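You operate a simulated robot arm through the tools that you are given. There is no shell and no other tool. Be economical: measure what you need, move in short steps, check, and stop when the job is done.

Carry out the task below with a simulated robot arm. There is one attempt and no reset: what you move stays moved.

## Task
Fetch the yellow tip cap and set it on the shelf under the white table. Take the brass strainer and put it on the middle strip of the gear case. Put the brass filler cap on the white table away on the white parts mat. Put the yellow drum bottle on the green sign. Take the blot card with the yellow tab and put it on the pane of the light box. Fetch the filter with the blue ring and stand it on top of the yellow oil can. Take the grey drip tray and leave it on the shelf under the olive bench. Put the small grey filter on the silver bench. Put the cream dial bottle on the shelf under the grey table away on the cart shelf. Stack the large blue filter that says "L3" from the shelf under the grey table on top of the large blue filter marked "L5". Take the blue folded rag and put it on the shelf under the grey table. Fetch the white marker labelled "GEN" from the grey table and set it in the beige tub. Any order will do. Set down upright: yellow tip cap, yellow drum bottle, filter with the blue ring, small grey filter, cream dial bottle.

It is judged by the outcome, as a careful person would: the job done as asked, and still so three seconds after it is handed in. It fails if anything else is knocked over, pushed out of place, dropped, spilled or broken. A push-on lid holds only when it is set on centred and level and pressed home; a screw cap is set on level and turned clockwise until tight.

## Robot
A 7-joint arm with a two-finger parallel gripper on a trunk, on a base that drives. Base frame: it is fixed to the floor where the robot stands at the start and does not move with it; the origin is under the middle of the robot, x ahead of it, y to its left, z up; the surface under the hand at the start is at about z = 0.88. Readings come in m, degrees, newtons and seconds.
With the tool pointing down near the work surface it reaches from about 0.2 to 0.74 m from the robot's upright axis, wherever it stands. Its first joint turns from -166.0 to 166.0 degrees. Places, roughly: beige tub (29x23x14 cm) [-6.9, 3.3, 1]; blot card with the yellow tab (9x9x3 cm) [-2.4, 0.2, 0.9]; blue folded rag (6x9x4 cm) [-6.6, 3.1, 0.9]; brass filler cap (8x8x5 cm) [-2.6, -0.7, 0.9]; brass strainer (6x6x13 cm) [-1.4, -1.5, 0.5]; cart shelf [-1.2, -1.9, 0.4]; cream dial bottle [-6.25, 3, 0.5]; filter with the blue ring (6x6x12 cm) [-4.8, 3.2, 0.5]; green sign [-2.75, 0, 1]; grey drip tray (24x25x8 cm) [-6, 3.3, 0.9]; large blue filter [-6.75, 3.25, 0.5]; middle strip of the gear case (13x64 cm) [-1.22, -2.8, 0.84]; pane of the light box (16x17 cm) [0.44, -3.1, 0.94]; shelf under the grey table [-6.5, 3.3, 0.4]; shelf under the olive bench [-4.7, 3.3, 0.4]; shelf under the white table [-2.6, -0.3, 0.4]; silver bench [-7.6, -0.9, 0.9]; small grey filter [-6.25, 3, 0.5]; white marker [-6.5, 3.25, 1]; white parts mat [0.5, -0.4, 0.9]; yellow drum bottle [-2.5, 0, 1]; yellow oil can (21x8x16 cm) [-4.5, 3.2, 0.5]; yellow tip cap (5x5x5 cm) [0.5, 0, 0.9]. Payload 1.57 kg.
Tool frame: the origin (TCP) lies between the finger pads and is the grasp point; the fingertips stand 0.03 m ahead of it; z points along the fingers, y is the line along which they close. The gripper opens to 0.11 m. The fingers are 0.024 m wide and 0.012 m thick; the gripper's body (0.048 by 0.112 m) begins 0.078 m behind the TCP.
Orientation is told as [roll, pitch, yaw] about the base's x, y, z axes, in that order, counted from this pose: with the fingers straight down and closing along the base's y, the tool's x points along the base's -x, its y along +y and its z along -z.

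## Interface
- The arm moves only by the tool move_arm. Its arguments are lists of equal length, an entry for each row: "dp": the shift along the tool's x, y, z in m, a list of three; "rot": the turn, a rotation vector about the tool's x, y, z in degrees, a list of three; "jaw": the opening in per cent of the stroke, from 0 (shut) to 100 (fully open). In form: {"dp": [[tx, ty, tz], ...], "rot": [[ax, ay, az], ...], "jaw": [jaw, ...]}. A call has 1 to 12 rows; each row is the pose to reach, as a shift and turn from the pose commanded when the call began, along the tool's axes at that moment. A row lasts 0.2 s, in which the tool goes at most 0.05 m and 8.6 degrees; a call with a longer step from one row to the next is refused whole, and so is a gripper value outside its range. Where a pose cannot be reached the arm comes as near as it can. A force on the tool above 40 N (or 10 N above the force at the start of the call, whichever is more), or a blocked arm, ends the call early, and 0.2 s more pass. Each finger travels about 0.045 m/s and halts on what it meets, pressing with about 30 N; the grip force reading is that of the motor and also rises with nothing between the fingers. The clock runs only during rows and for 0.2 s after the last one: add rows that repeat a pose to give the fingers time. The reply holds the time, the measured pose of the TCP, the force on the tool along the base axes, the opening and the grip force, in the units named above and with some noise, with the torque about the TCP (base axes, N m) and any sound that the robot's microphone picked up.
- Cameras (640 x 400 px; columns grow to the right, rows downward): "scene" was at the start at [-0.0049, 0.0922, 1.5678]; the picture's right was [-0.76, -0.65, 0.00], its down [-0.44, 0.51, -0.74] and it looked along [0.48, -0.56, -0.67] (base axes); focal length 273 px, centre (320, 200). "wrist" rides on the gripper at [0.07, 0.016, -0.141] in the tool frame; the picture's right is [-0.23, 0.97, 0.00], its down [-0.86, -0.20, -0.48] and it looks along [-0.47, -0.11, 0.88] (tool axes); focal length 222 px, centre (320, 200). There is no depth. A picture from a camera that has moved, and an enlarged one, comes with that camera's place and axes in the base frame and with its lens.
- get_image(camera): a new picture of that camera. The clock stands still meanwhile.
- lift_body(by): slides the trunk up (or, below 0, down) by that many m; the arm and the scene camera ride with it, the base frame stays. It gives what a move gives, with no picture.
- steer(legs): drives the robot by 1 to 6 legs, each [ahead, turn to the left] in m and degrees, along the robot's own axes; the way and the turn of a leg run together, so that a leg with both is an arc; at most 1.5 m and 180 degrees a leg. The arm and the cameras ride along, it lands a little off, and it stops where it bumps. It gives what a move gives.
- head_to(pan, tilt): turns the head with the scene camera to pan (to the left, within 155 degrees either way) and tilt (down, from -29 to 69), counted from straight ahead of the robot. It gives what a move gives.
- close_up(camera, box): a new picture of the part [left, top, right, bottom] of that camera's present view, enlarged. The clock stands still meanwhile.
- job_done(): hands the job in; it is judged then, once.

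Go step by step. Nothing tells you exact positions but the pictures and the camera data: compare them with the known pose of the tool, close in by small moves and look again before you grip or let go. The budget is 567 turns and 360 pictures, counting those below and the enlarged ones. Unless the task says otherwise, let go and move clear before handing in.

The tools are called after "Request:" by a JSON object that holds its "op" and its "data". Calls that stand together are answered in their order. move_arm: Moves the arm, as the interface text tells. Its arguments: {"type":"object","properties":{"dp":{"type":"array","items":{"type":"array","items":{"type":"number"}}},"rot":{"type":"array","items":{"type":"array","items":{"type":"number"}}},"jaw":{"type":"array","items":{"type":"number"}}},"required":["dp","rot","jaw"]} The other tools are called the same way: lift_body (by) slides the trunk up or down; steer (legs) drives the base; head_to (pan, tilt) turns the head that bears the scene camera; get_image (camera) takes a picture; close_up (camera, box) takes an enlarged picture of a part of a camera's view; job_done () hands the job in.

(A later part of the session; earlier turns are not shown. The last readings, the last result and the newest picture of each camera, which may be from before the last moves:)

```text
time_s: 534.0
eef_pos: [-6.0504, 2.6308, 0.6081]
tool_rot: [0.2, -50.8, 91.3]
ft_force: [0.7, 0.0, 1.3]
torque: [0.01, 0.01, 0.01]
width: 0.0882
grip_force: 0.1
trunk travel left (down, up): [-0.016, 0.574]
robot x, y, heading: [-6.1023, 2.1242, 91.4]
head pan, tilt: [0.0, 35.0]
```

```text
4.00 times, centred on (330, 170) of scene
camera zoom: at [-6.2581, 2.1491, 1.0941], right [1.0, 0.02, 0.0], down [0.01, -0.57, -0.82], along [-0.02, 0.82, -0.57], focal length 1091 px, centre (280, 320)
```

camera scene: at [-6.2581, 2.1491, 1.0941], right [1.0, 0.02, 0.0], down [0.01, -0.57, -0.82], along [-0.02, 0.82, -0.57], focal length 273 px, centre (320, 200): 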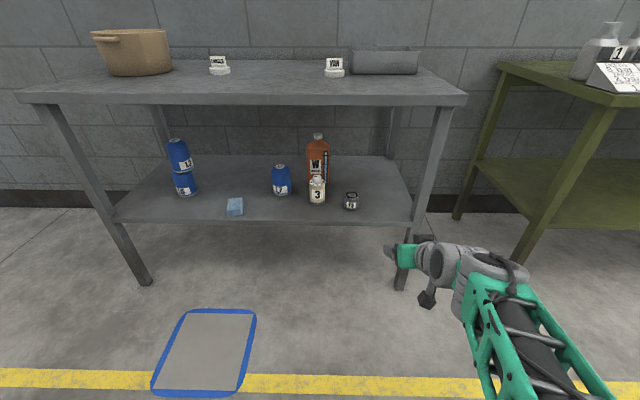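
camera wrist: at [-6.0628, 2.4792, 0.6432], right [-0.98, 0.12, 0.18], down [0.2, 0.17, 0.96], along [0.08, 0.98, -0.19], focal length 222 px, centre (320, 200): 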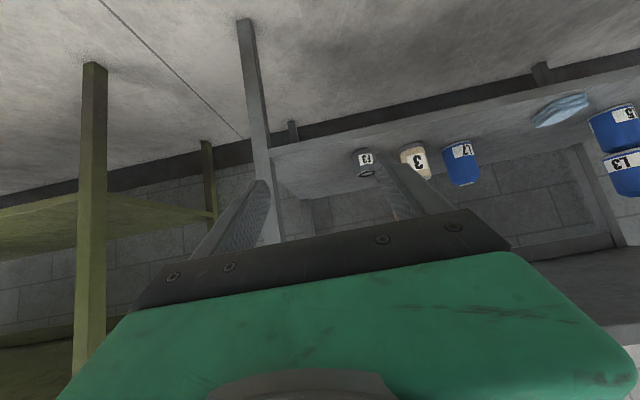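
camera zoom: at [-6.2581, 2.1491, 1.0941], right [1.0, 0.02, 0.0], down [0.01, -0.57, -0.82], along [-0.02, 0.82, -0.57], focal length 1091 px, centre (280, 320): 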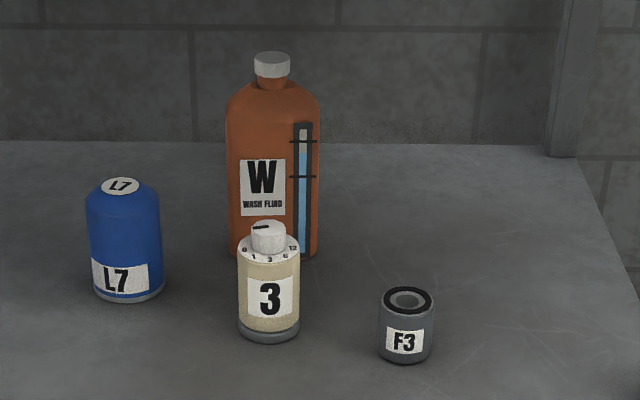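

F3 is at about [-6.149, 3.073], 6 cm tall; the cream bottle at [-6.295, 3.11]. I drive closer, shift left and lower to grip height.

Request:
{"op": "steer", "data": {"legs": [[0.25, 0]]}}

Request:
{"op": "move_arm", "data": {"dp": [[0.0, 0.03, 0], [0.02, 0.06, 0.016], [0.05, 0.09, 0.041], [0.08, 0.09, 0.066], [0.11, 0.09, 0.091], [0.115, 0.09, 0.095], [0.115, 0.09, 0.095]], "rot": [[0, 0, 0], [0, 0, 0], [0, 0, 0], [0, 0, 0], [0, 0, 0], [0, 0, 0], [0, 0, 0]], "jaw": [80, 80, 80, 80, 80, 80, 80]}}

Request:
{"op": "get_image", "data": {"camera": "wrist"}}

```text
time_s: 535.8
eef_pos: [-6.0592, 2.8842, 0.6057]
tool_rot: [0.1, -50.7, 91.6]
ft_force: [0.4, -1.3, -1.0]
torque: [0.0, 0.02, 0.0]
width: 0.088
grip_force: 0.0
trunk travel left (down, up): [-0.016, 0.574]
robot x, y, heading: [-6.1115, 2.3779, 91.8]
head pan, tilt: [0.0, 35.0]
```

```text
time_s: 537.4
eef_pos: [-6.1502, 2.8803, 0.4573]
tool_rot: [0.2, -50.8, 91.5]
ft_force: [0.5, -0.2, 0.1]
torque: [-0.03, 0.01, 0.0]
width: 0.0879
grip_force: 0.0
trunk travel left (down, up): [-0.016, 0.574]
robot x, y, heading: [-6.1079, 2.3762, 91.3]
head pan, tilt: [0.0, 35.0]
```

```text
197 pictures are left
camera wrist: at [-6.1617, 2.7277, 0.4935], right [-0.98, 0.11, 0.18], down [0.2, 0.18, 0.96], along [0.08, 0.98, -0.19], focal length 222 px, centre (320, 200)
```

wrist: 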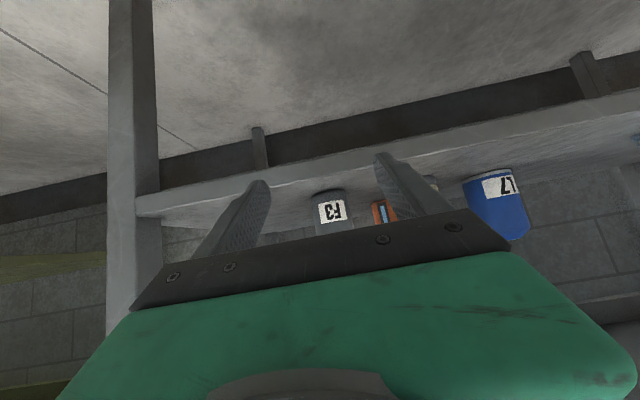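

Request:
{"op": "move_arm", "data": {"dp": [[-0.03, 0, 0.037], [-0.06, 0, 0.074], [-0.09, 0, 0.111], [-0.12, 0, 0.148], [-0.12, 0, 0.148]], "rot": [[0, 0, 0], [0, 0, 0], [0, 0, 0], [0, 0, 0], [0, 0, 0]], "jaw": [80, 80, 80, 80, 80]}}

Request:
{"op": "get_image", "data": {"camera": "wrist"}}

```text
time_s: 538.6
eef_pos: [-6.1565, 3.0706, 0.4569]
tool_rot: [0.3, -50.7, 91.6]
ft_force: [-0.6, 0.0, 0.0]
torque: [0.01, -0.05, 0.0]
width: 0.0883
grip_force: 0.0
trunk travel left (down, up): [-0.016, 0.574]
robot x, y, heading: [-6.1095, 2.378, 91.7]
head pan, tilt: [0.0, 35.0]
```

```text
196 pictures are left
camera wrist: at [-6.1671, 2.9184, 0.4925], right [-0.98, 0.11, 0.18], down [0.2, 0.18, 0.96], along [0.08, 0.98, -0.19], focal length 222 px, centre (320, 200)
```

wrist: 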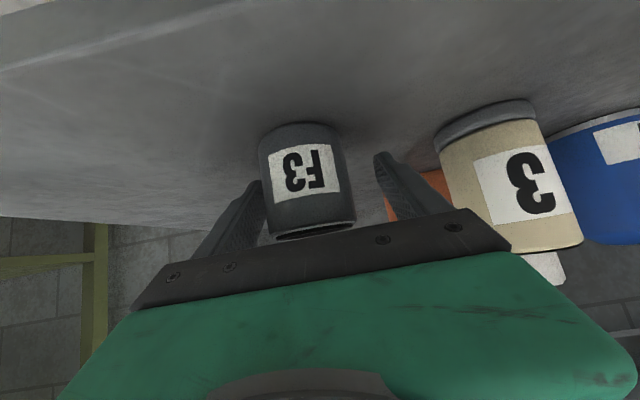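

Request:
{"op": "move_arm", "data": {"dp": [[-0.002, -0.01, 0.003], [-0.002, -0.01, 0.003], [-0.002, -0.01, 0.003], [-0.002, -0.01, 0.003], [-0.002, -0.01, 0.003], [-0.002, -0.01, 0.003], [-0.025, -0.01, -0.016], [-0.05, -0.01, -0.036], [-0.08, -0.01, -0.06]], "rot": [[0, 0, 0], [0, 0, 0], [0, 0, 0], [0, 0, 0], [0, 0, 0], [0, 0, 0], [0, 0, 0], [0, 0, 0], [0, 0, 0]], "jaw": [80, 65, 50, 35, 25, 20, 20, 20, 20]}}

Request:
{"op": "get_image", "data": {"camera": "wrist"}}

```text
time_s: 540.6
eef_pos: [-6.1447, 3.0749, 0.5567]
tool_rot: [0.3, -50.7, 91.6]
ft_force: [0.2, -0.1, -0.8]
torque: [0.07, 0.0, -0.02]
width: 0.0544
grip_force: 29.7
trunk travel left (down, up): [-0.016, 0.574]
robot x, y, heading: [-6.1058, 2.3754, 91.4]
head pan, tilt: [0.0, 35.0]
```

```text
195 pictures are left
camera wrist: at [-6.1559, 2.9233, 0.592], right [-0.98, 0.11, 0.18], down [0.2, 0.18, 0.96], along [0.08, 0.98, -0.2], focal length 222 px, centre (320, 200)
```

wrist: 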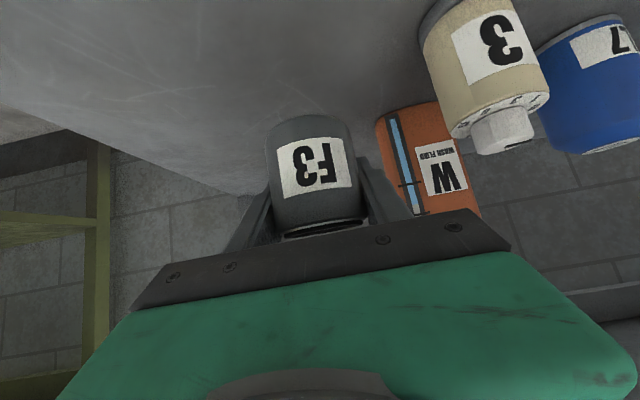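

F3 held. I back out, raise the trunk, draw the arm in and look toward the silver bench.

Request:
{"op": "steer", "data": {"legs": [[-0.4, 0]]}}

Request:
{"op": "lift_body", "data": {"by": 0.4}}

Request:
{"op": "move_arm", "data": {"dp": [[0.01, 0, -0.045], [0.02, 0, -0.09], [0.03, 0, -0.135], [0.04, 0, -0.18]], "rot": [[0, 0, 0], [0, 0, 0], [0, 0, 0], [0, 0, 0]], "jaw": [20, 20, 20, 20]}}

Request:
{"op": "steer", "data": {"legs": [[0, 150]]}}

Request:
{"op": "head_to", "data": {"pan": 0, "tilt": 20}}

Request:
{"op": "get_image", "data": {"camera": "scene"}}

```text
time_s: 543.1
eef_pos: [-6.1333, 2.681, 0.5562]
tool_rot: [0.2, -50.8, 91.4]
ft_force: [-0.9, 1.1, -1.0]
torque: [0.03, 0.04, -0.02]
width: 0.0546
grip_force: 29.3
trunk travel left (down, up): [-0.016, 0.574]
robot x, y, heading: [-6.1018, 1.9813, 91.6]
head pan, tilt: [0.0, 35.0]
```

```text
time_s: 546.9
eef_pos: [-6.1332, 2.682, 0.9561]
tool_rot: [0.2, -50.8, 91.4]
ft_force: [-0.7, 0.2, -2.1]
torque: [0.03, -0.02, 0.0]
width: 0.0544
grip_force: 30.4
trunk travel left (down, up): [-0.416, 0.174]
robot x, y, heading: [-6.0977, 1.9831, 91.3]
head pan, tilt: [0.0, 35.0]
```

```text
time_s: 547.9
eef_pos: [-6.128, 2.5137, 1.0386]
tool_rot: [0.2, -50.7, 91.5]
ft_force: [0.1, 0.9, -1.7]
torque: [0.06, -0.02, 0.01]
width: 0.0546
grip_force: 30.5
trunk travel left (down, up): [-0.416, 0.174]
robot x, y, heading: [-6.0986, 1.9821, 91.2]
head pan, tilt: [0.0, 35.0]
```

```text
time_s: 554.5
eef_pos: [-6.3398, 1.5039, 1.0375]
tool_rot: [0.2, -50.9, -118.3]
ft_force: [0.6, 0.0, -1.1]
torque: [-0.02, 0.0, 0.0]
width: 0.0545
grip_force: 29.8
trunk travel left (down, up): [-0.416, 0.174]
robot x, y, heading: [-6.1006, 1.9793, -118.5]
head pan, tilt: [0.0, 35.0]
```

```text
time_s: 555.3
eef_pos: [-6.3393, 1.5034, 1.0375]
tool_rot: [0.2, -50.8, -118.3]
ft_force: [0.8, 0.2, -2.4]
torque: [-0.03, 0.01, -0.01]
width: 0.0545
grip_force: 29.6
trunk travel left (down, up): [-0.416, 0.174]
robot x, y, heading: [-6.0996, 1.9792, -118.2]
head pan, tilt: [0.0, 20.0]
```

```text
194 pictures are left
camera scene: at [-5.9791, 1.8791, 1.5179], right [-0.88, 0.48, 0.0], down [0.16, 0.3, -0.94], along [-0.45, -0.83, -0.34], focal length 273 px, centre (320, 200)
```

scene: 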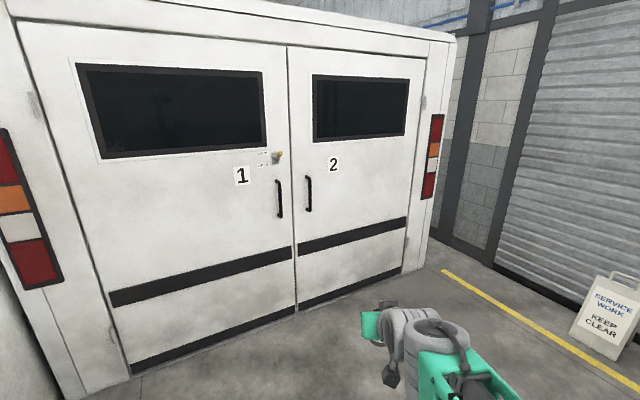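

A big white van body blocks the direct way. I look further left to find the silver bench.

Request:
{"op": "head_to", "data": {"pan": 62, "tilt": 15}}

Request:
{"op": "get_image", "data": {"camera": "scene"}}

```text
time_s: 556.6
eef_pos: [-6.3389, 1.5035, 1.0371]
tool_rot: [0.2, -50.8, -118.2]
ft_force: [0.3, -0.7, -1.6]
torque: [-0.05, 0.02, 0.01]
width: 0.0542
grip_force: 30.5
trunk travel left (down, up): [-0.416, 0.174]
robot x, y, heading: [-6.0999, 1.9848, -118.3]
head pan, tilt: [62.0, 15.0]
```

```text
193 pictures are left
camera scene: at [-5.8831, 1.8831, 1.5261], right [-0.83, -0.55, 0.0], down [-0.14, 0.22, -0.97], along [0.53, -0.81, -0.26], focal length 273 px, centre (320, 200)
```

scene: 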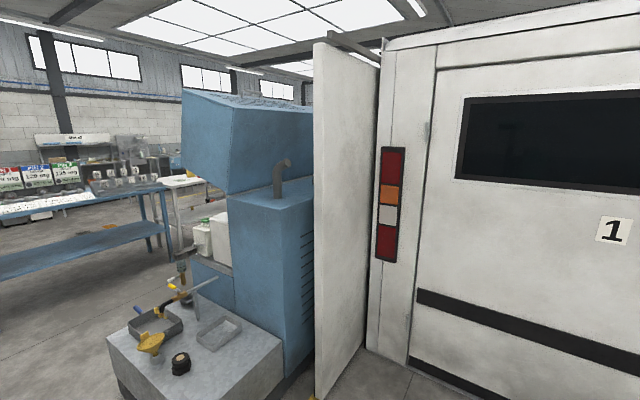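

No way through here; I must go back along the corridor and round by the white table. I drive there with F3.

Request:
{"op": "steer", "data": {"legs": [[0, 119], [1.5, 0], [1.5, 0], [1.5, 0], [0.1, 0], [0, -91]]}}

Request:
{"op": "steer", "data": {"legs": [[1.5, 0], [0.72, 0]]}}

```text
time_s: 587.9
eef_pos: [-1.448, 1.7393, 1.0365]
tool_rot: [0.1, -50.8, -88.0]
ft_force: [0.4, -0.1, -1.9]
torque: [-0.01, -0.02, 0.0]
width: 0.0535
grip_force: 30.6
trunk travel left (down, up): [-0.416, 0.174]
robot x, y, heading: [-1.4806, 2.2723, -88.0]
head pan, tilt: [62.0, 15.0]
```

```text
time_s: 598.9
eef_pos: [-1.4615, -0.4791, 1.0386]
tool_rot: [0.2, -50.9, -90.6]
ft_force: [-0.5, -0.1, -1.5]
torque: [0.0, 0.0, 0.02]
width: 0.0538
grip_force: 29.5
trunk travel left (down, up): [-0.416, 0.174]
robot x, y, heading: [-1.4729, 0.0553, -90.6]
head pan, tilt: [62.0, 15.0]
```

Request:
{"op": "steer", "data": {"legs": [[0, -18], [1.3, 0], [0, -54], [1.0, 0]]}}

Request:
{"op": "head_to", "data": {"pan": -15, "tilt": 15}}

Request:
{"op": "get_image", "data": {"camera": "scene"}}

```text
time_s: 613.6
eef_pos: [-3.3195, -1.678, 1.0385]
tool_rot: [0.2, -50.6, -161.2]
ft_force: [0.0, -0.2, -1.4]
torque: [-0.01, -0.01, 0.01]
width: 0.0537
grip_force: 29.8
trunk travel left (down, up): [-0.416, 0.174]
robot x, y, heading: [-2.8199, -1.4924, -161.4]
head pan, tilt: [62.0, 15.0]
```

```text
time_s: 615.1
eef_pos: [-3.3196, -1.6771, 1.0366]
tool_rot: [0.2, -50.8, -161.1]
ft_force: [-0.6, -0.5, -2.2]
torque: [-0.03, 0.04, -0.04]
width: 0.054
grip_force: 30.1
trunk travel left (down, up): [-0.416, 0.174]
robot x, y, heading: [-2.8224, -1.4913, -161.2]
head pan, tilt: [-15.0, 15.0]
```

```text
192 pictures are left
camera scene: at [-2.8056, -1.6231, 1.5261], right [-0.06, 1.0, 0.0], down [0.26, 0.02, -0.97], along [-0.96, -0.06, -0.26], focal length 273 px, centre (320, 200)
```

scene: 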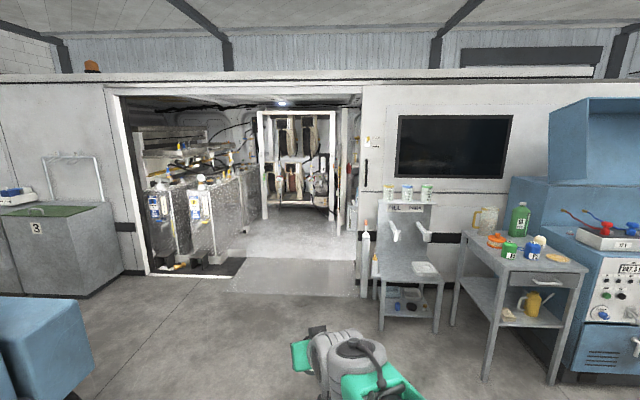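

The silver bench must be inside the van, through its open side. I look closer at the doorway.

Request:
{"op": "close_up", "data": {"camera": "scene", "box": [120, 80, 400, 310]}}

```text
1.74 times, centred on (260, 195) of scene
camera zoom: at [-2.8056, -1.6231, 1.5261], right [-0.06, 1.0, 0.0], down [0.26, 0.02, -0.97], along [-0.96, -0.06, -0.26], focal length 474 px, centre (424, 209)
```

zoom: 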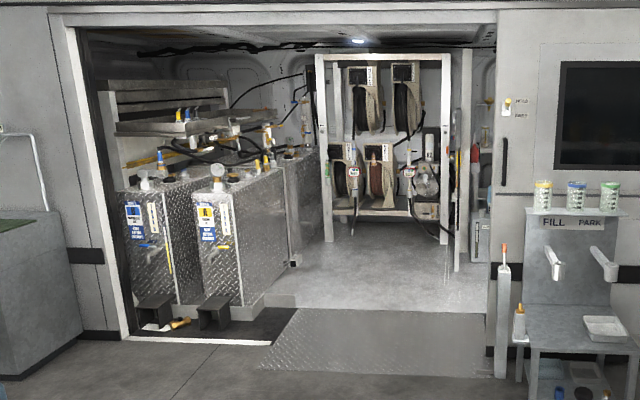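

There's a flush ramp plate at the doorway (y≈-2.6…-1.4). I drive in along y≈-1.95 and look around inside.

Request:
{"op": "steer", "data": {"legs": [[0, -4.5], [0.92, 0], [0.92, 0], [0, -14], [1.1, 0]]}}

Request:
{"op": "head_to", "data": {"pan": -40, "tilt": 25}}

Request:
{"op": "get_image", "data": {"camera": "scene"}}

```text
time_s: 630.8
eef_pos: [-6.2093, -1.9717, 1.0372]
tool_rot: [0.2, -50.8, -179.5]
ft_force: [0.9, -0.4, -1.3]
torque: [-0.04, 0.0, -0.01]
width: 0.0535
grip_force: 29.8
trunk travel left (down, up): [-0.416, 0.174]
robot x, y, heading: [-5.678, -1.9495, -179.6]
head pan, tilt: [-15.0, 15.0]
```

```text
time_s: 631.6
eef_pos: [-6.205, -1.9697, 1.0406]
tool_rot: [0.2, -50.9, -179.4]
ft_force: [0.2, -1.0, -2.0]
torque: [-0.03, 0.02, 0.0]
width: 0.0539
grip_force: 30.1
trunk travel left (down, up): [-0.416, 0.174]
robot x, y, heading: [-5.6736, -1.9463, -179.7]
head pan, tilt: [-40.0, 25.0]
```

```text
190 pictures are left
camera scene: at [-5.6917, -2.0452, 1.5108], right [0.64, 0.77, 0.0], down [0.33, -0.27, -0.9], along [-0.7, 0.58, -0.43], focal length 273 px, centre (320, 200)
```

scene: 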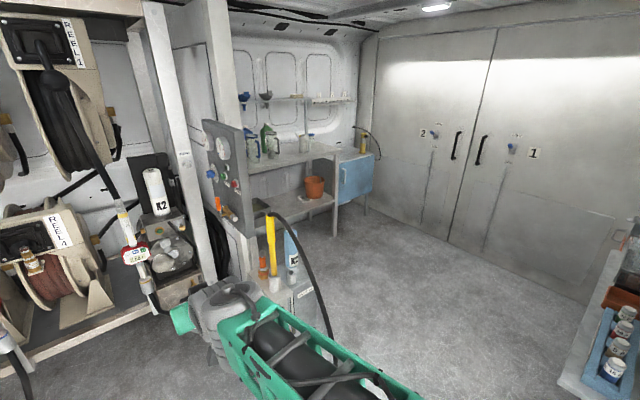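

Request:
{"op": "close_up", "data": {"camera": "scene", "box": [190, 80, 400, 240]}}

```text
2.50 times, centred on (295, 160) of scene
camera zoom: at [-5.6917, -2.0452, 1.5108], right [0.64, 0.77, 0.0], down [0.33, -0.27, -0.9], along [-0.7, 0.58, -0.43], focal length 682 px, centre (382, 300)
```

zoom: 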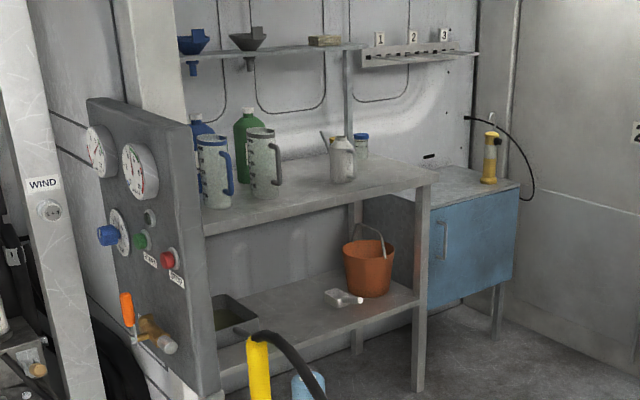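

The silver bench stands inside at the left wall (front edge x≈-7.25), with a free spot near its right front, about [-7.35, -0.63]. I drive over and face it.

Request:
{"op": "steer", "data": {"legs": [[0, -70], [1.38, 0], [0, 70]]}}

Request:
{"op": "head_to", "data": {"pan": 0, "tilt": 35}}

Request:
{"op": "get_image", "data": {"camera": "scene"}}

```text
time_s: 644.5
eef_pos: [-6.7035, -0.7256, 1.039]
tool_rot: [0.2, -51.0, -176.9]
ft_force: [0.4, 0.0, -2.0]
torque: [0.03, 0.01, -0.02]
width: 0.0535
grip_force: 30.0
trunk travel left (down, up): [-0.416, 0.174]
robot x, y, heading: [-6.1757, -0.6828, -177.0]
head pan, tilt: [-40.0, 25.0]
```

```text
time_s: 645.6
eef_pos: [-6.704, -0.7261, 1.0403]
tool_rot: [0.2, -50.9, -176.9]
ft_force: [0.6, 0.7, -0.9]
torque: [0.03, 0.01, -0.02]
width: 0.0537
grip_force: 29.6
trunk travel left (down, up): [-0.416, 0.174]
robot x, y, heading: [-6.1764, -0.6839, -177.1]
head pan, tilt: [0.0, 35.0]
```

```text
188 pictures are left
camera scene: at [-6.1961, -0.8361, 1.4941], right [-0.05, 1.0, 0.0], down [0.57, 0.03, -0.82], along [-0.82, -0.04, -0.57], focal length 273 px, centre (320, 200)
```

scene: 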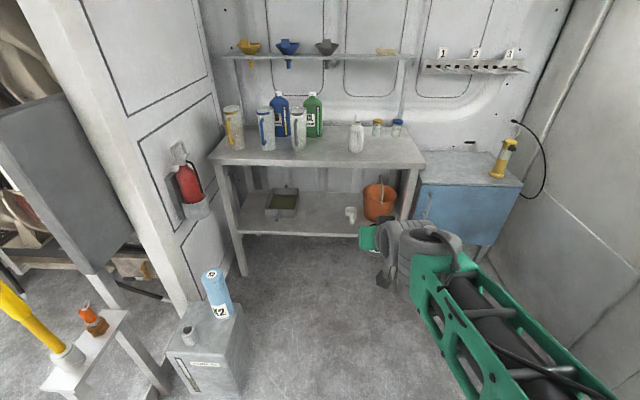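

Request:
{"op": "steer", "data": {"legs": [[0, -10], [0.62, 0]]}}

Request:
{"op": "move_arm", "data": {"dp": [[-0.02, 0, 0.026], [-0.04, 0, 0.052], [-0.05, 0, 0.078], [-0.035, 0, 0.09], [-0.035, 0, 0.09]], "rot": [[0, 0, 0], [0, 0, 0], [0, 0, 0], [0, 0, 0], [0, 0, 0]], "jaw": [20, 20, 20, 20, 20]}}

Request:
{"op": "get_image", "data": {"camera": "wrist"}}

Request:
{"op": "get_image", "data": {"camera": "scene"}}

```text
time_s: 649.8
eef_pos: [-7.3152, -0.5686, 1.0392]
tool_rot: [0.2, -50.9, 173.9]
ft_force: [0.3, 0.3, -1.5]
torque: [0.02, 0.02, 0.02]
width: 0.0538
grip_force: 30.0
trunk travel left (down, up): [-0.416, 0.174]
robot x, y, heading: [-6.7866, -0.6102, 173.8]
head pan, tilt: [0.0, 35.0]
```

```text
time_s: 651.0
eef_pos: [-7.4076, -0.5586, 1.0102]
tool_rot: [0.2, -51.0, 173.8]
ft_force: [0.3, 0.0, -1.2]
torque: [0.04, 0.03, 0.01]
width: 0.0535
grip_force: 29.8
trunk travel left (down, up): [-0.416, 0.174]
robot x, y, heading: [-6.7864, -0.6114, 173.7]
head pan, tilt: [0.0, 35.0]
```

```text
187 pictures are left
camera wrist: at [-7.2553, -0.5895, 1.0443], right [-0.24, -0.95, 0.18], down [-0.15, 0.22, 0.97], along [-0.96, 0.21, -0.19], focal length 222 px, centre (320, 200)
```

wrist: 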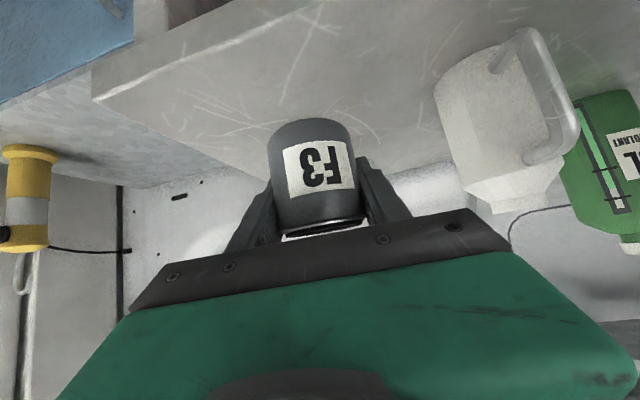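

```text
186 pictures are left
camera scene: at [-6.8318, -0.76, 1.4941], right [0.11, 0.99, 0.0], down [0.57, -0.06, -0.82], along [-0.81, 0.09, -0.57], focal length 273 px, centre (320, 200)
```

scene: 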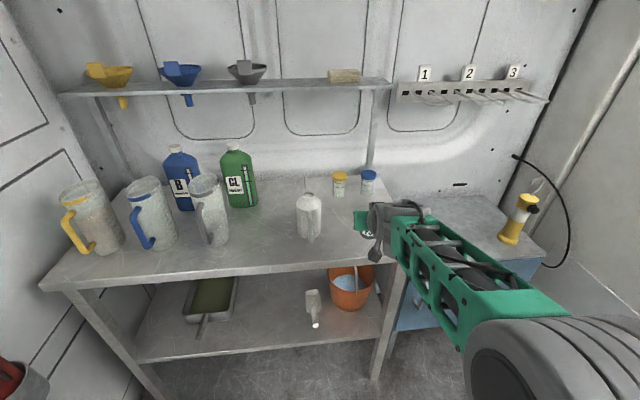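

Request:
{"op": "move_arm", "data": {"dp": [[0.01, 0, 0.03], [0.03, 0, 0.046], [0.041, 0, 0.054], [0.046, 0, 0.058], [0.046, 0, 0.058]], "rot": [[0, 0, 0], [0, 0, 0], [0, 0, 0], [0, 0, 0], [0, 0, 0]], "jaw": [20, 20, 20, 20, 20]}}

Request:
{"op": "get_image", "data": {"camera": "wrist"}}

```text
time_s: 652.2
eef_pos: [-7.4223, -0.5567, 0.9378]
tool_rot: [0.2, -50.9, 173.8]
ft_force: [-0.1, -0.5, -1.5]
torque: [-0.02, 0.0, -0.02]
width: 0.0538
grip_force: 29.9
trunk travel left (down, up): [-0.416, 0.174]
robot x, y, heading: [-6.7856, -0.6074, 174.1]
head pan, tilt: [0.0, 35.0]
```

```text
185 pictures are left
camera wrist: at [-7.2713, -0.5886, 0.9734], right [-0.24, -0.95, 0.18], down [-0.15, 0.22, 0.97], along [-0.96, 0.21, -0.19], focal length 222 px, centre (320, 200)
```

wrist: 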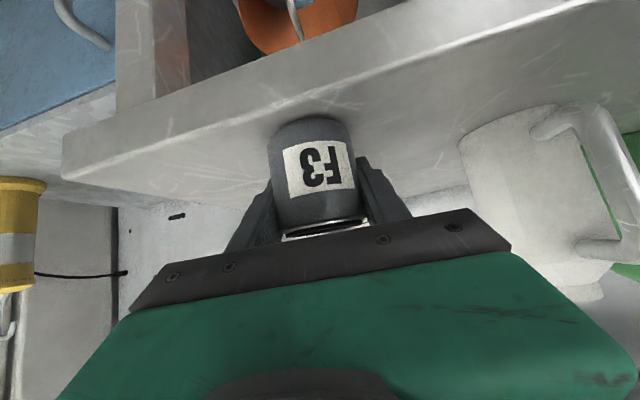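

Request:
{"op": "move_arm", "data": {"dp": [[-0.0126, 0, 0.0155], [-0.0103, 0, 0.0174], [-0.008, 0, 0.0193], [-0.005, 0, 0.0217], [-0.0025, 0, 0.0237], [-0.0025, 0, 0.0237]], "rot": [[0, 0, 0], [0, 0, 0], [0, 0, 0], [0, 0, 0], [0, 0, 0], [0, 0, 0]], "jaw": [20, 20, 20, 20, 20, 20]}}

```text
time_s: 653.6
eef_pos: [-7.4429, -0.5562, 0.9288]
tool_rot: [0.1, -51.3, 174.0]
ft_force: [-1.9, 1.5, 26.3]
torque: [0.78, 0.25, -0.29]
width: 0.0538
grip_force: 30.2
trunk travel left (down, up): [-0.416, 0.174]
robot x, y, heading: [-6.7876, -0.6134, 173.4]
head pan, tilt: [0.0, 35.0]
```

Contact. I open and withdraw.

Request:
{"op": "move_arm", "data": {"dp": [[-0.003, 0, -0.002], [-0.003, 0, -0.002], [-0.003, 0, -0.002], [-0.003, 0, -0.002], [-0.003, 0, -0.04], [-0.003, 0, -0.08], [-0.003, 0, -0.12], [-0.003, 0, -0.16]], "rot": [[0, 0, 0], [0, 0, 0], [0, 0, 0], [0, 0, 0], [0, 0, 0], [0, 0, 0], [0, 0, 0], [0, 0, 0]], "jaw": [40, 55, 70, 75, 75, 75, 75, 75]}}

Request:
{"op": "get_image", "data": {"camera": "wrist"}}

```text
time_s: 655.4
eef_pos: [-7.3189, -0.5704, 1.0292]
tool_rot: [0.2, -50.9, 173.9]
ft_force: [0.0, 0.0, -0.1]
torque: [0.02, 0.01, -0.02]
width: 0.0824
grip_force: 0.1
trunk travel left (down, up): [-0.416, 0.174]
robot x, y, heading: [-6.7902, -0.6109, 174.0]
head pan, tilt: [0.0, 35.0]
```

```text
184 pictures are left
camera wrist: at [-7.1679, -0.6015, 1.0637], right [-0.24, -0.95, 0.18], down [-0.15, 0.22, 0.96], along [-0.96, 0.21, -0.19], focal length 222 px, centre (320, 200)
```

wrist: 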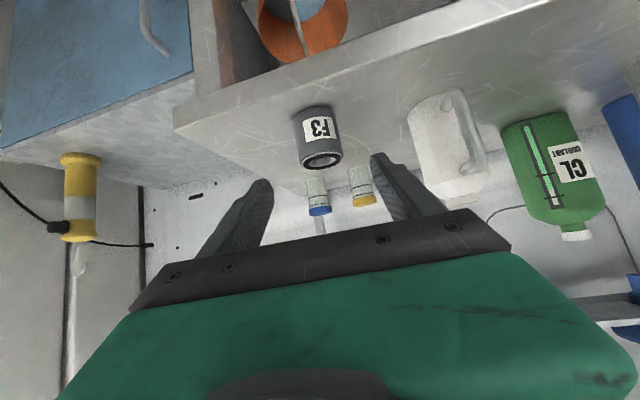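

F3 stands on the silver bench. Now I leave the van the way I came and return to the white table for the yellow bottle.

Request:
{"op": "steer", "data": {"legs": [[-0.6, 0], [0, 118], [1.36, 0], [0, 68], [1.1, 0]]}}

Request:
{"op": "steer", "data": {"legs": [[0, 14.5], [0.92, 0], [0.9, 0], [0, 3.5], [1.0, 0], [0, 53]]}}

```text
time_s: 678.3
eef_pos: [-4.0739, -1.9058, 1.0286]
tool_rot: [0.3, -51.0, 0.7]
ft_force: [-0.5, 1.1, 0.1]
torque: [0.02, -0.01, 0.0]
width: 0.0824
grip_force: 0.0
trunk travel left (down, up): [-0.416, 0.174]
robot x, y, heading: [-4.6088, -1.9261, 0.7]
head pan, tilt: [0.0, 35.0]
```

```text
time_s: 695.9
eef_pos: [-1.7512, -0.6563, 1.0289]
tool_rot: [0.0, -51.0, 72.6]
ft_force: [-0.9, -0.7, 0.0]
torque: [-0.02, 0.0, 0.0]
width: 0.0825
grip_force: 0.0
trunk travel left (down, up): [-0.416, 0.174]
robot x, y, heading: [-1.8925, -1.1677, 72.3]
head pan, tilt: [0.0, 35.0]
```

Request:
{"op": "steer", "data": {"legs": [[0, -2], [1.3, 0], [0, 110]]}}

Request:
{"op": "lift_body", "data": {"by": 0.17}}

Request:
{"op": "move_arm", "data": {"dp": [[-0.02, 0, -0.015], [-0.04, 0, -0.03], [-0.06, 0, -0.045], [-0.08, 0, -0.06], [-0.1, 0, -0.075], [-0.11, 0, -0.08], [-0.11, 0, -0.08]], "rot": [[0, 8, 0], [0, 16, 0], [0, 24, 0], [0, 32, 0], [0, 40, 0], [0, 48, 0], [0, 51, 0]], "jaw": [75, 75, 75, 85, 100, 100, 100]}}

Request:
{"op": "get_image", "data": {"camera": "scene"}}

```text
time_s: 707.5
eef_pos: [-1.9866, 0.025, 1.0289]
tool_rot: [0.2, -51.0, -179.3]
ft_force: [1.0, 0.2, -0.8]
torque: [0.05, -0.01, -0.01]
width: 0.0822
grip_force: 0.0
trunk travel left (down, up): [-0.416, 0.174]
robot x, y, heading: [-1.4499, 0.0502, -179.2]
head pan, tilt: [0.0, 35.0]
```

```text
time_s: 709.4
eef_pos: [-1.9872, 0.0242, 1.1976]
tool_rot: [0.2, -50.9, -179.1]
ft_force: [0.1, -0.1, -0.3]
torque: [-0.04, 0.02, 0.02]
width: 0.0826
grip_force: 0.0
trunk travel left (down, up): [-0.586, 0.004]
robot x, y, heading: [-1.4523, 0.05, -179.3]
head pan, tilt: [0.0, 35.0]
```

```text
time_s: 711.0
eef_pos: [-1.9928, 0.025, 1.3337]
tool_rot: [0.1, 0.0, -179.1]
ft_force: [0.1, 0.7, -0.2]
torque: [-0.02, -0.01, -0.06]
width: 0.11
grip_force: 0.0
trunk travel left (down, up): [-0.586, 0.004]
robot x, y, heading: [-1.452, 0.0543, -179.2]
head pan, tilt: [0.0, 35.0]
```

```text
183 pictures are left
camera scene: at [-1.4791, -0.104, 1.6641], right [-0.01, 1.0, 0.0], down [0.57, 0.01, -0.82], along [-0.82, -0.01, -0.57], focal length 273 px, centre (320, 200)
```

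scene: 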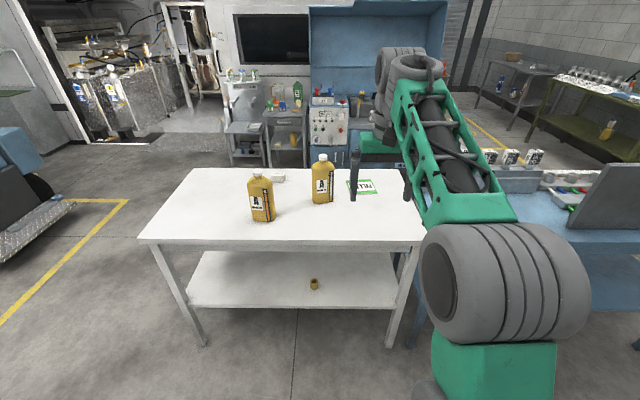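

Request:
{"op": "steer", "data": {"legs": [[0.5, 0]]}}

Request:
{"op": "get_image", "data": {"camera": "wrist"}}

Request:
{"op": "close_up", "data": {"camera": "scene", "box": [200, 180, 420, 300]}}

```text
time_s: 714.0
eef_pos: [-2.5018, 0.0197, 1.3347]
tool_rot: [0.1, 0.1, -179.1]
ft_force: [0.1, 0.4, 0.3]
torque: [-0.01, -0.01, 0.0]
width: 0.11
grip_force: 0.1
trunk travel left (down, up): [-0.586, 0.004]
robot x, y, heading: [-1.9587, 0.0446, -179.4]
head pan, tilt: [0.0, 35.0]
```

```text
182 pictures are left
camera wrist: at [-2.4319, 0.0067, 1.4757], right [-0.21, -0.98, 0.0], down [-0.86, 0.19, 0.48], along [-0.47, 0.1, -0.88], focal length 222 px, centre (320, 200)
```

wrist: 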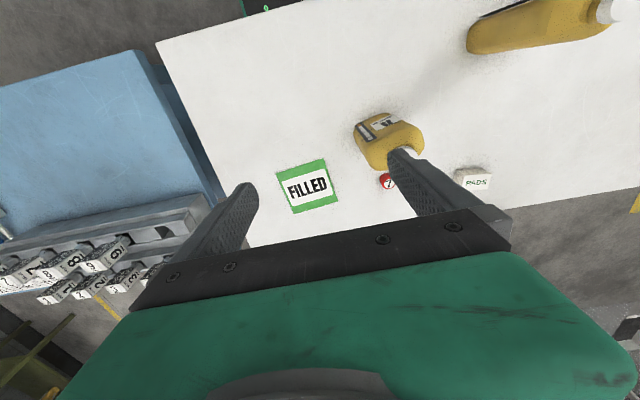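

```text
2.91 times, centred on (310, 240) of scene
camera zoom: at [-1.9874, -0.1096, 1.6641], right [-0.01, 1.0, 0.0], down [0.57, 0.01, -0.82], along [-0.82, -0.01, -0.57], focal length 794 px, centre (349, 84)
```

zoom: 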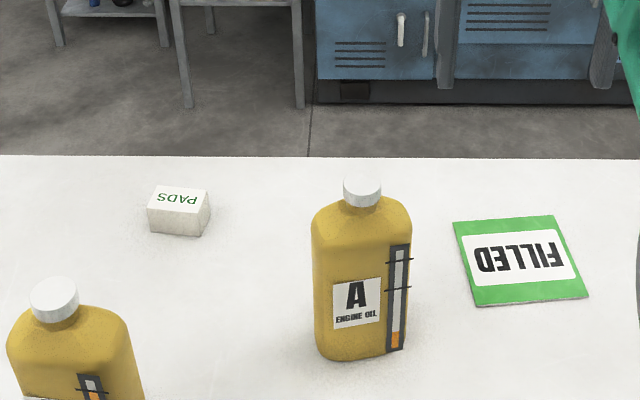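

Request:
{"op": "close_up", "data": {"camera": "wrist", "box": [330, 90, 450, 195]}}

```text
3.81 times, centred on (390, 142) of wrist
camera zoom: at [-2.4319, 0.0067, 1.4757], right [-0.21, -0.98, 0.0], down [-0.86, 0.19, 0.48], along [-0.47, 0.1, -0.88], focal length 846 px, centre (53, 419)
```

zoom: 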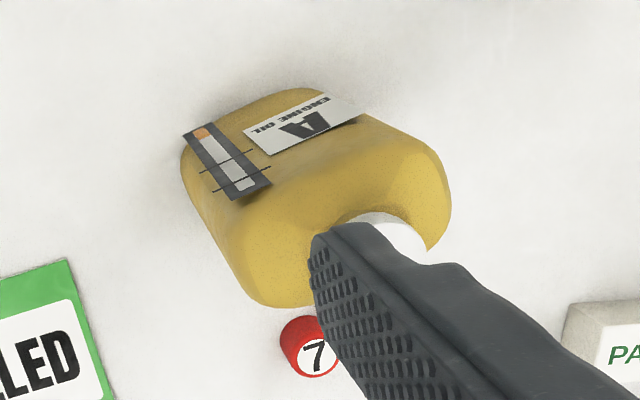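

The right-hand bottle (the one matching the stated place) is at about [-2.584, -0.108], its thin side turned about 11°. I move above it and turn the hand to close across its thin side.

Request:
{"op": "move_arm", "data": {"dp": [[-0.008, 0.012, 0.005], [-0.016, 0.025, 0.01], [-0.025, 0.038, 0.015], [-0.034, 0.051, 0.02], [-0.042, 0.064, 0.025], [-0.05, 0.077, 0.03], [-0.059, 0.09, 0.035], [-0.067, 0.102, 0.04], [-0.076, 0.115, 0.045], [-0.084, 0.127, 0.05], [-0.084, 0.127, 0.05]], "rot": [[0, 0, 8], [0, 0, 16], [0, 0, 24], [0, 0, 32], [0, 0, 40], [0, 0, 48], [0, 0, 56], [0, 0, 64], [0, 0, 72], [0, 0, 79.6], [0, 0, 79.6]], "jaw": [100, 100, 100, 100, 100, 100, 100, 100, 100, 100, 100]}}

Request:
{"op": "get_image", "data": {"camera": "wrist"}}

```text
time_s: 716.4
eef_pos: [-2.5819, -0.1098, 1.2836]
tool_rot: [-0.1, 0.2, 101.2]
ft_force: [0.2, -1.2, 0.0]
torque: [0.0, -0.01, -0.02]
width: 0.1097
grip_force: 0.0
trunk travel left (down, up): [-0.586, 0.004]
robot x, y, heading: [-1.961, 0.0443, -179.3]
head pan, tilt: [0.0, 35.0]
```

```text
179 pictures are left
camera wrist: at [-2.5847, -0.1791, 1.4254], right [-1.0, 0.03, 0.0], down [0.03, 0.88, 0.48], along [0.02, 0.48, -0.88], focal length 222 px, centre (320, 200)
```

wrist: 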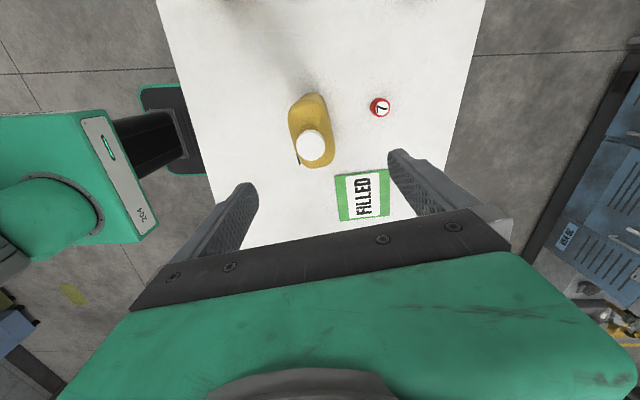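

Request:
{"op": "move_arm", "data": {"dp": [[-0.003, -0.015, 0.02], [-0.003, -0.015, 0.06], [-0.003, -0.015, 0.1], [-0.003, -0.015, 0.12], [-0.003, -0.015, 0.12]], "rot": [[0, 0, 0], [0, 0, 0], [0, 0, 0], [0, 0, 0], [0, 0, 0]], "jaw": [100, 100, 100, 100, 100]}}

Request:
{"op": "get_image", "data": {"camera": "wrist"}}

Request:
{"op": "get_image", "data": {"camera": "scene"}}

```text
time_s: 717.5
eef_pos: [-2.5689, -0.1009, 1.1645]
tool_rot: [0.0, 0.2, 101.3]
ft_force: [-0.5, -0.3, -0.1]
torque: [-0.02, -0.03, 0.01]
width: 0.1099
grip_force: 0.1
trunk travel left (down, up): [-0.586, 0.004]
robot x, y, heading: [-1.9604, 0.0458, -179.3]
head pan, tilt: [0.0, 35.0]
```

```text
178 pictures are left
camera wrist: at [-2.5706, -0.1716, 1.3071], right [-1.0, 0.03, 0.0], down [0.03, 0.88, 0.48], along [0.02, 0.48, -0.88], focal length 222 px, centre (320, 200)
```

wrist: 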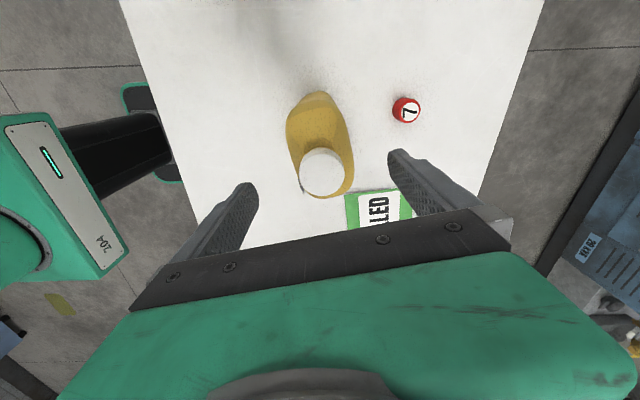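

```text
177 pictures are left
camera scene: at [-1.9869, -0.1096, 1.6641], right [-0.01, 1.0, 0.0], down [0.57, 0.01, -0.82], along [-0.82, -0.01, -0.57], focal length 273 px, centre (320, 200)
```

scene: 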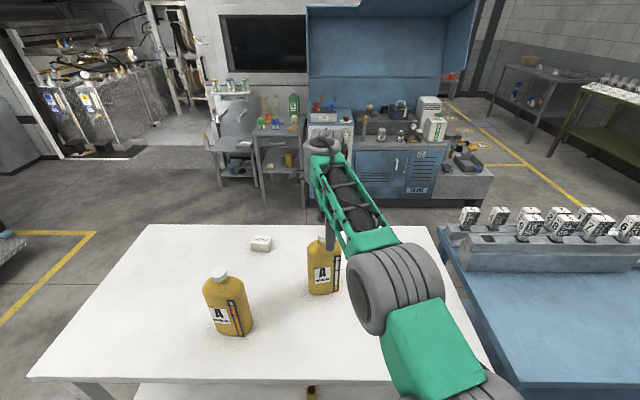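

Request:
{"op": "move_arm", "data": {"dp": [[0, 0, 0.04], [0, 0, 0.08], [0, 0, 0.092], [0, 0, 0.092], [0, 0, 0.092], [0, 0, 0.092], [0, 0, 0.092], [0, 0, 0.092], [0, 0, 0.092]], "rot": [[0, 0, 0], [0, 0, 0], [0, 0, 0], [0, 0, 0], [0, 0, 0], [0, 0, 0], [0, 0, 0], [0, 0, 0], [0, 0, 0]], "jaw": [100, 100, 100, 85, 70, 55, 50, 50, 50]}}

Request:
{"op": "get_image", "data": {"camera": "wrist"}}

```text
time_s: 719.5
eef_pos: [-2.5695, -0.1011, 1.0724]
tool_rot: [0.0, 0.2, 101.4]
ft_force: [0.0, -0.1, 1.7]
torque: [-0.05, 0.08, 0.04]
width: 0.0645
grip_force: 29.4
trunk travel left (down, up): [-0.586, 0.004]
robot x, y, heading: [-1.9607, 0.0446, -179.6]
head pan, tilt: [0.0, 35.0]
```

```text
176 pictures are left
camera wrist: at [-2.5718, -0.1721, 1.2144], right [-1.0, 0.03, 0.0], down [0.03, 0.88, 0.48], along [0.02, 0.48, -0.88], focal length 222 px, centre (320, 200)
```

wrist: 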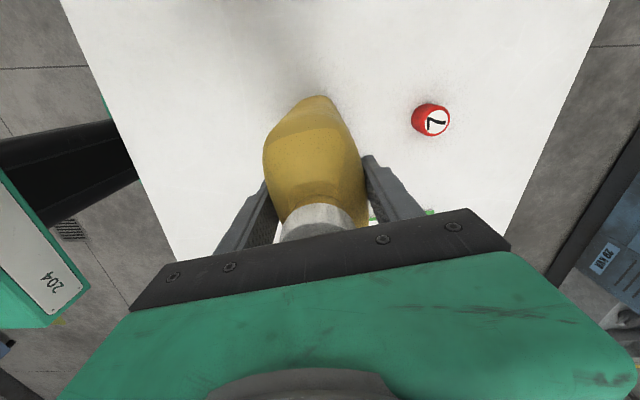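

Gripped. I lift 6 cm, edge the base forward a little, and carry it over the green sign.

Request:
{"op": "move_arm", "data": {"dp": [[0, 0, -0.02], [0, 0, -0.04], [0, 0, -0.06], [0, 0, -0.06]], "rot": [[0, 0, 0], [0, 0, 0], [0, 0, 0], [0, 0, 0]], "jaw": [50, 50, 50, 50]}}

Request:
{"op": "steer", "data": {"legs": [[0.05, 0]]}}

Request:
{"op": "get_image", "data": {"camera": "wrist"}}

```text
time_s: 720.5
eef_pos: [-2.57, -0.1033, 1.1312]
tool_rot: [-0.1, 0.0, 101.3]
ft_force: [-0.8, -0.2, -2.8]
torque: [0.01, 0.01, 0.01]
width: 0.064
grip_force: 29.9
trunk travel left (down, up): [-0.586, 0.004]
robot x, y, heading: [-1.9605, 0.0438, -179.3]
head pan, tilt: [0.0, 35.0]
```

```text
time_s: 721.5
eef_pos: [-2.6203, -0.1045, 1.1311]
tool_rot: [-0.1, 0.2, 101.4]
ft_force: [0.0, 0.3, -2.3]
torque: [-0.05, -0.06, 0.01]
width: 0.0644
grip_force: 29.7
trunk travel left (down, up): [-0.586, 0.004]
robot x, y, heading: [-2.0098, 0.0386, -179.2]
head pan, tilt: [0.0, 35.0]
```

```text
175 pictures are left
camera wrist: at [-2.6226, -0.1747, 1.2729], right [-1.0, 0.03, 0.0], down [0.03, 0.88, 0.48], along [0.02, 0.48, -0.88], focal length 222 px, centre (320, 200)
```

wrist: 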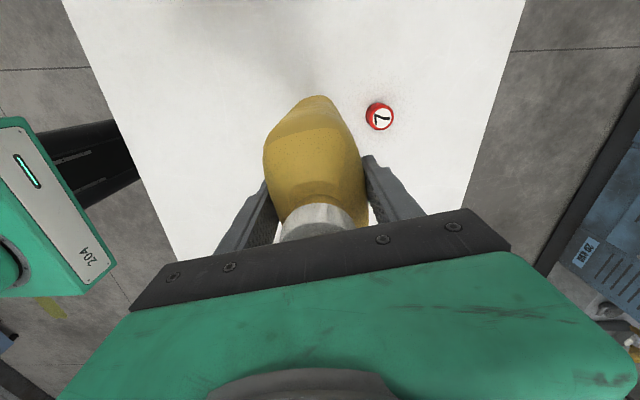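

Request:
{"op": "move_arm", "data": {"dp": [[-0.043, 0.005, 0], [-0.086, 0.01, 0], [-0.129, 0.015, 0], [-0.172, 0.02, 0], [-0.213, 0.0255, 0], [-0.213, 0.0255, 0.0]], "rot": [[0, 0, 0], [0, 0, 0], [0, 0, 0], [0, 0, 0], [0, 0, 0], [0, 0, 0]], "jaw": [50, 50, 50, 50, 50, 50]}}

Request:
{"op": "get_image", "data": {"camera": "wrist"}}

Request:
{"op": "get_image", "data": {"camera": "scene"}}

```text
time_s: 722.9
eef_pos: [-2.6874, 0.0982, 1.131]
tool_rot: [-0.1, 0.1, 101.4]
ft_force: [-1.1, 0.2, -3.0]
torque: [-0.01, -0.02, 0.02]
width: 0.0644
grip_force: 29.8
trunk travel left (down, up): [-0.586, 0.004]
robot x, y, heading: [-2.0097, 0.0442, -179.2]
head pan, tilt: [0.0, 35.0]
```

```text
174 pictures are left
camera wrist: at [-2.6891, 0.0275, 1.2728], right [-1.0, 0.03, 0.0], down [0.03, 0.88, 0.48], along [0.02, 0.48, -0.88], focal length 222 px, centre (320, 200)
```

wrist: 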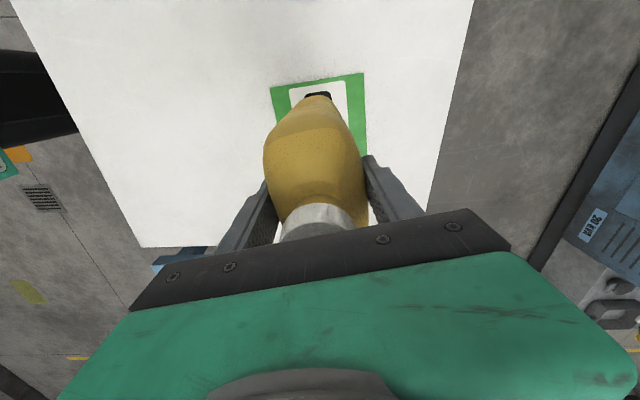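

```text
173 pictures are left
camera scene: at [-2.0365, -0.1102, 1.6641], right [-0.01, 1.0, 0.0], down [0.57, 0.01, -0.82], along [-0.82, -0.01, -0.57], focal length 273 px, centre (320, 200)
```

scene: 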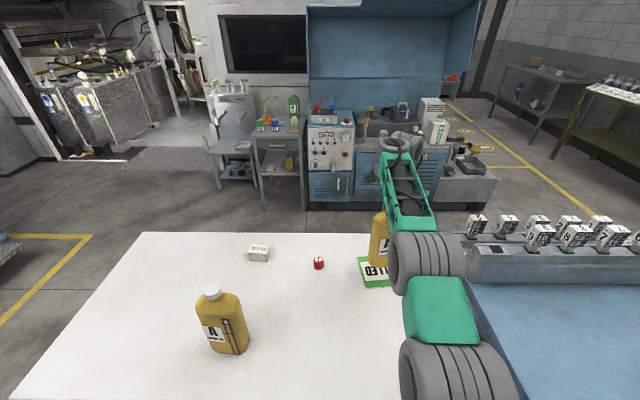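

Positioned over the sign. I lower it.

Request:
{"op": "move_arm", "data": {"dp": [[0, 0, 0.025], [0, 0, 0.045], [0, 0, 0.051], [0, 0, 0.056], [0, 0, 0.059], [0, 0, 0.059]], "rot": [[0, 0, 0], [0, 0, 0], [0, 0, 0], [0, 0, 0], [0, 0, 0], [0, 0, 0]], "jaw": [50, 50, 50, 50, 50, 50]}}

```text
time_s: 724.3
eef_pos: [-2.6867, 0.0998, 1.0752]
tool_rot: [0.2, 0.0, 101.4]
ft_force: [-1.7, 0.6, 23.7]
torque: [0.21, -0.61, 0.14]
width: 0.0644
grip_force: 29.7
trunk travel left (down, up): [-0.586, 0.004]
robot x, y, heading: [-2.0112, 0.0436, -179.2]
head pan, tilt: [0.0, 35.0]
```

Request:
{"op": "move_arm", "data": {"dp": [[0, 0, -0.002], [0, 0, -0.002], [0, 0, -0.002], [0, 0, -0.002], [0, 0, -0.04], [0, 0, -0.085], [0, 0, -0.13], [0, 0, -0.17]], "rot": [[0, 0, 0], [0, 0, 0], [0, 0, 0], [0, 0, 0], [0, 0, 0], [0, 0, 0], [0, 0, 0], [0, 0, 0]], "jaw": [62, 75, 90, 95, 95, 95, 95, 95]}}

Request:
{"op": "get_image", "data": {"camera": "wrist"}}

```text
time_s: 726.1
eef_pos: [-2.6835, 0.0983, 1.2423]
tool_rot: [-0.1, 0.2, 101.3]
ft_force: [0.5, 0.3, 0.1]
torque: [0.0, 0.02, 0.03]
width: 0.1044
grip_force: 0.0
trunk travel left (down, up): [-0.586, 0.004]
robot x, y, heading: [-2.0099, 0.0445, -179.2]
head pan, tilt: [0.0, 35.0]
```

```text
172 pictures are left
camera wrist: at [-2.6875, 0.0293, 1.3834], right [-1.0, 0.03, 0.0], down [0.03, 0.88, 0.48], along [0.02, 0.48, -0.88], focal length 222 px, centre (320, 200)
```

wrist: 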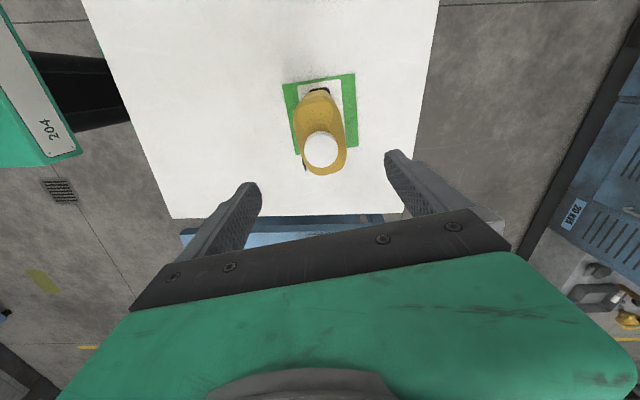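

The bottle stands on the sign. I turn the hand back and drive again to the grey table for the last two items.

Request:
{"op": "move_arm", "data": {"dp": [[0.002, -0.012, 0], [0.004, -0.024, 0], [0.006, -0.036, 0], [0.008, -0.05, 0], [0.01, -0.064, 0], [0.012, -0.078, 0], [0.015, -0.092, 0], [0.018, -0.106, 0], [0.02, -0.12, 0], [0.024, -0.134, 0], [0.028, -0.15, 0]], "rot": [[0, 0, -8], [0, 0, -16], [0, 0, -24], [0, 0, -32], [0, 0, -40], [0, 0, -48], [0, 0, -56], [0, 0, -64], [0, 0, -72], [0, 0, -79.5], [0, 0, -79.5]], "jaw": [95, 95, 95, 95, 95, 95, 95, 95, 95, 95, 95]}}

Request:
{"op": "steer", "data": {"legs": [[-0.55, 0], [0, -90], [1.5, 0], [0.7, 0], [0, 89], [1.5, 0]]}}

Request:
{"op": "steer", "data": {"legs": [[1.5, 0], [1.3, 0]]}}

Request:
{"op": "head_to", "data": {"pan": -60, "tilt": 30}}

Request:
{"op": "get_image", "data": {"camera": "scene"}}

```text
time_s: 728.5
eef_pos: [-2.533, 0.1003, 1.2417]
tool_rot: [0.1, 0.1, -179.0]
ft_force: [0.0, 0.3, 0.3]
torque: [0.0, 0.01, -0.03]
width: 0.1049
grip_force: 0.0
trunk travel left (down, up): [-0.586, 0.004]
robot x, y, heading: [-2.0125, 0.0477, -179.6]
head pan, tilt: [0.0, 35.0]
```

```text
time_s: 756.8
eef_pos: [-3.5007, 2.3449, 1.2412]
tool_rot: [0.1, 0.1, -180.0]
ft_force: [1.1, -0.4, -0.3]
torque: [-0.02, 0.0, 0.0]
width: 0.1045
grip_force: 0.0
trunk travel left (down, up): [-0.586, 0.004]
robot x, y, heading: [-2.9775, 2.2792, 179.7]
head pan, tilt: [0.0, 35.0]
```

```text
time_s: 770.4
eef_pos: [-6.3197, 2.3194, 1.2414]
tool_rot: [0.1, 0.1, -179.1]
ft_force: [0.0, 0.2, 0.1]
torque: [0.03, 0.02, -0.03]
width: 0.1044
grip_force: 0.0
trunk travel left (down, up): [-0.586, 0.004]
robot x, y, heading: [-5.7941, 2.26, -179.3]
head pan, tilt: [0.0, 35.0]
```

```text
time_s: 771.7
eef_pos: [-6.3186, 2.3202, 1.2419]
tool_rot: [0.1, 0.1, -179.0]
ft_force: [0.2, -0.3, -0.5]
torque: [-0.03, -0.02, 0.03]
width: 0.1045
grip_force: 0.0
trunk travel left (down, up): [-0.586, 0.004]
robot x, y, heading: [-5.7977, 2.2601, -179.5]
head pan, tilt: [-60.0, 30.0]
```

```text
171 pictures are left
camera scene: at [-5.7793, 2.188, 1.6719], right [0.86, 0.51, 0.0], down [0.26, -0.43, -0.87], along [-0.44, 0.74, -0.5], focal length 273 px, centre (320, 200)
```

scene: 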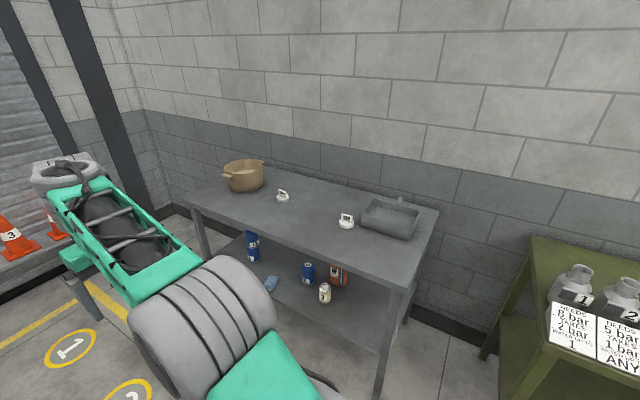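

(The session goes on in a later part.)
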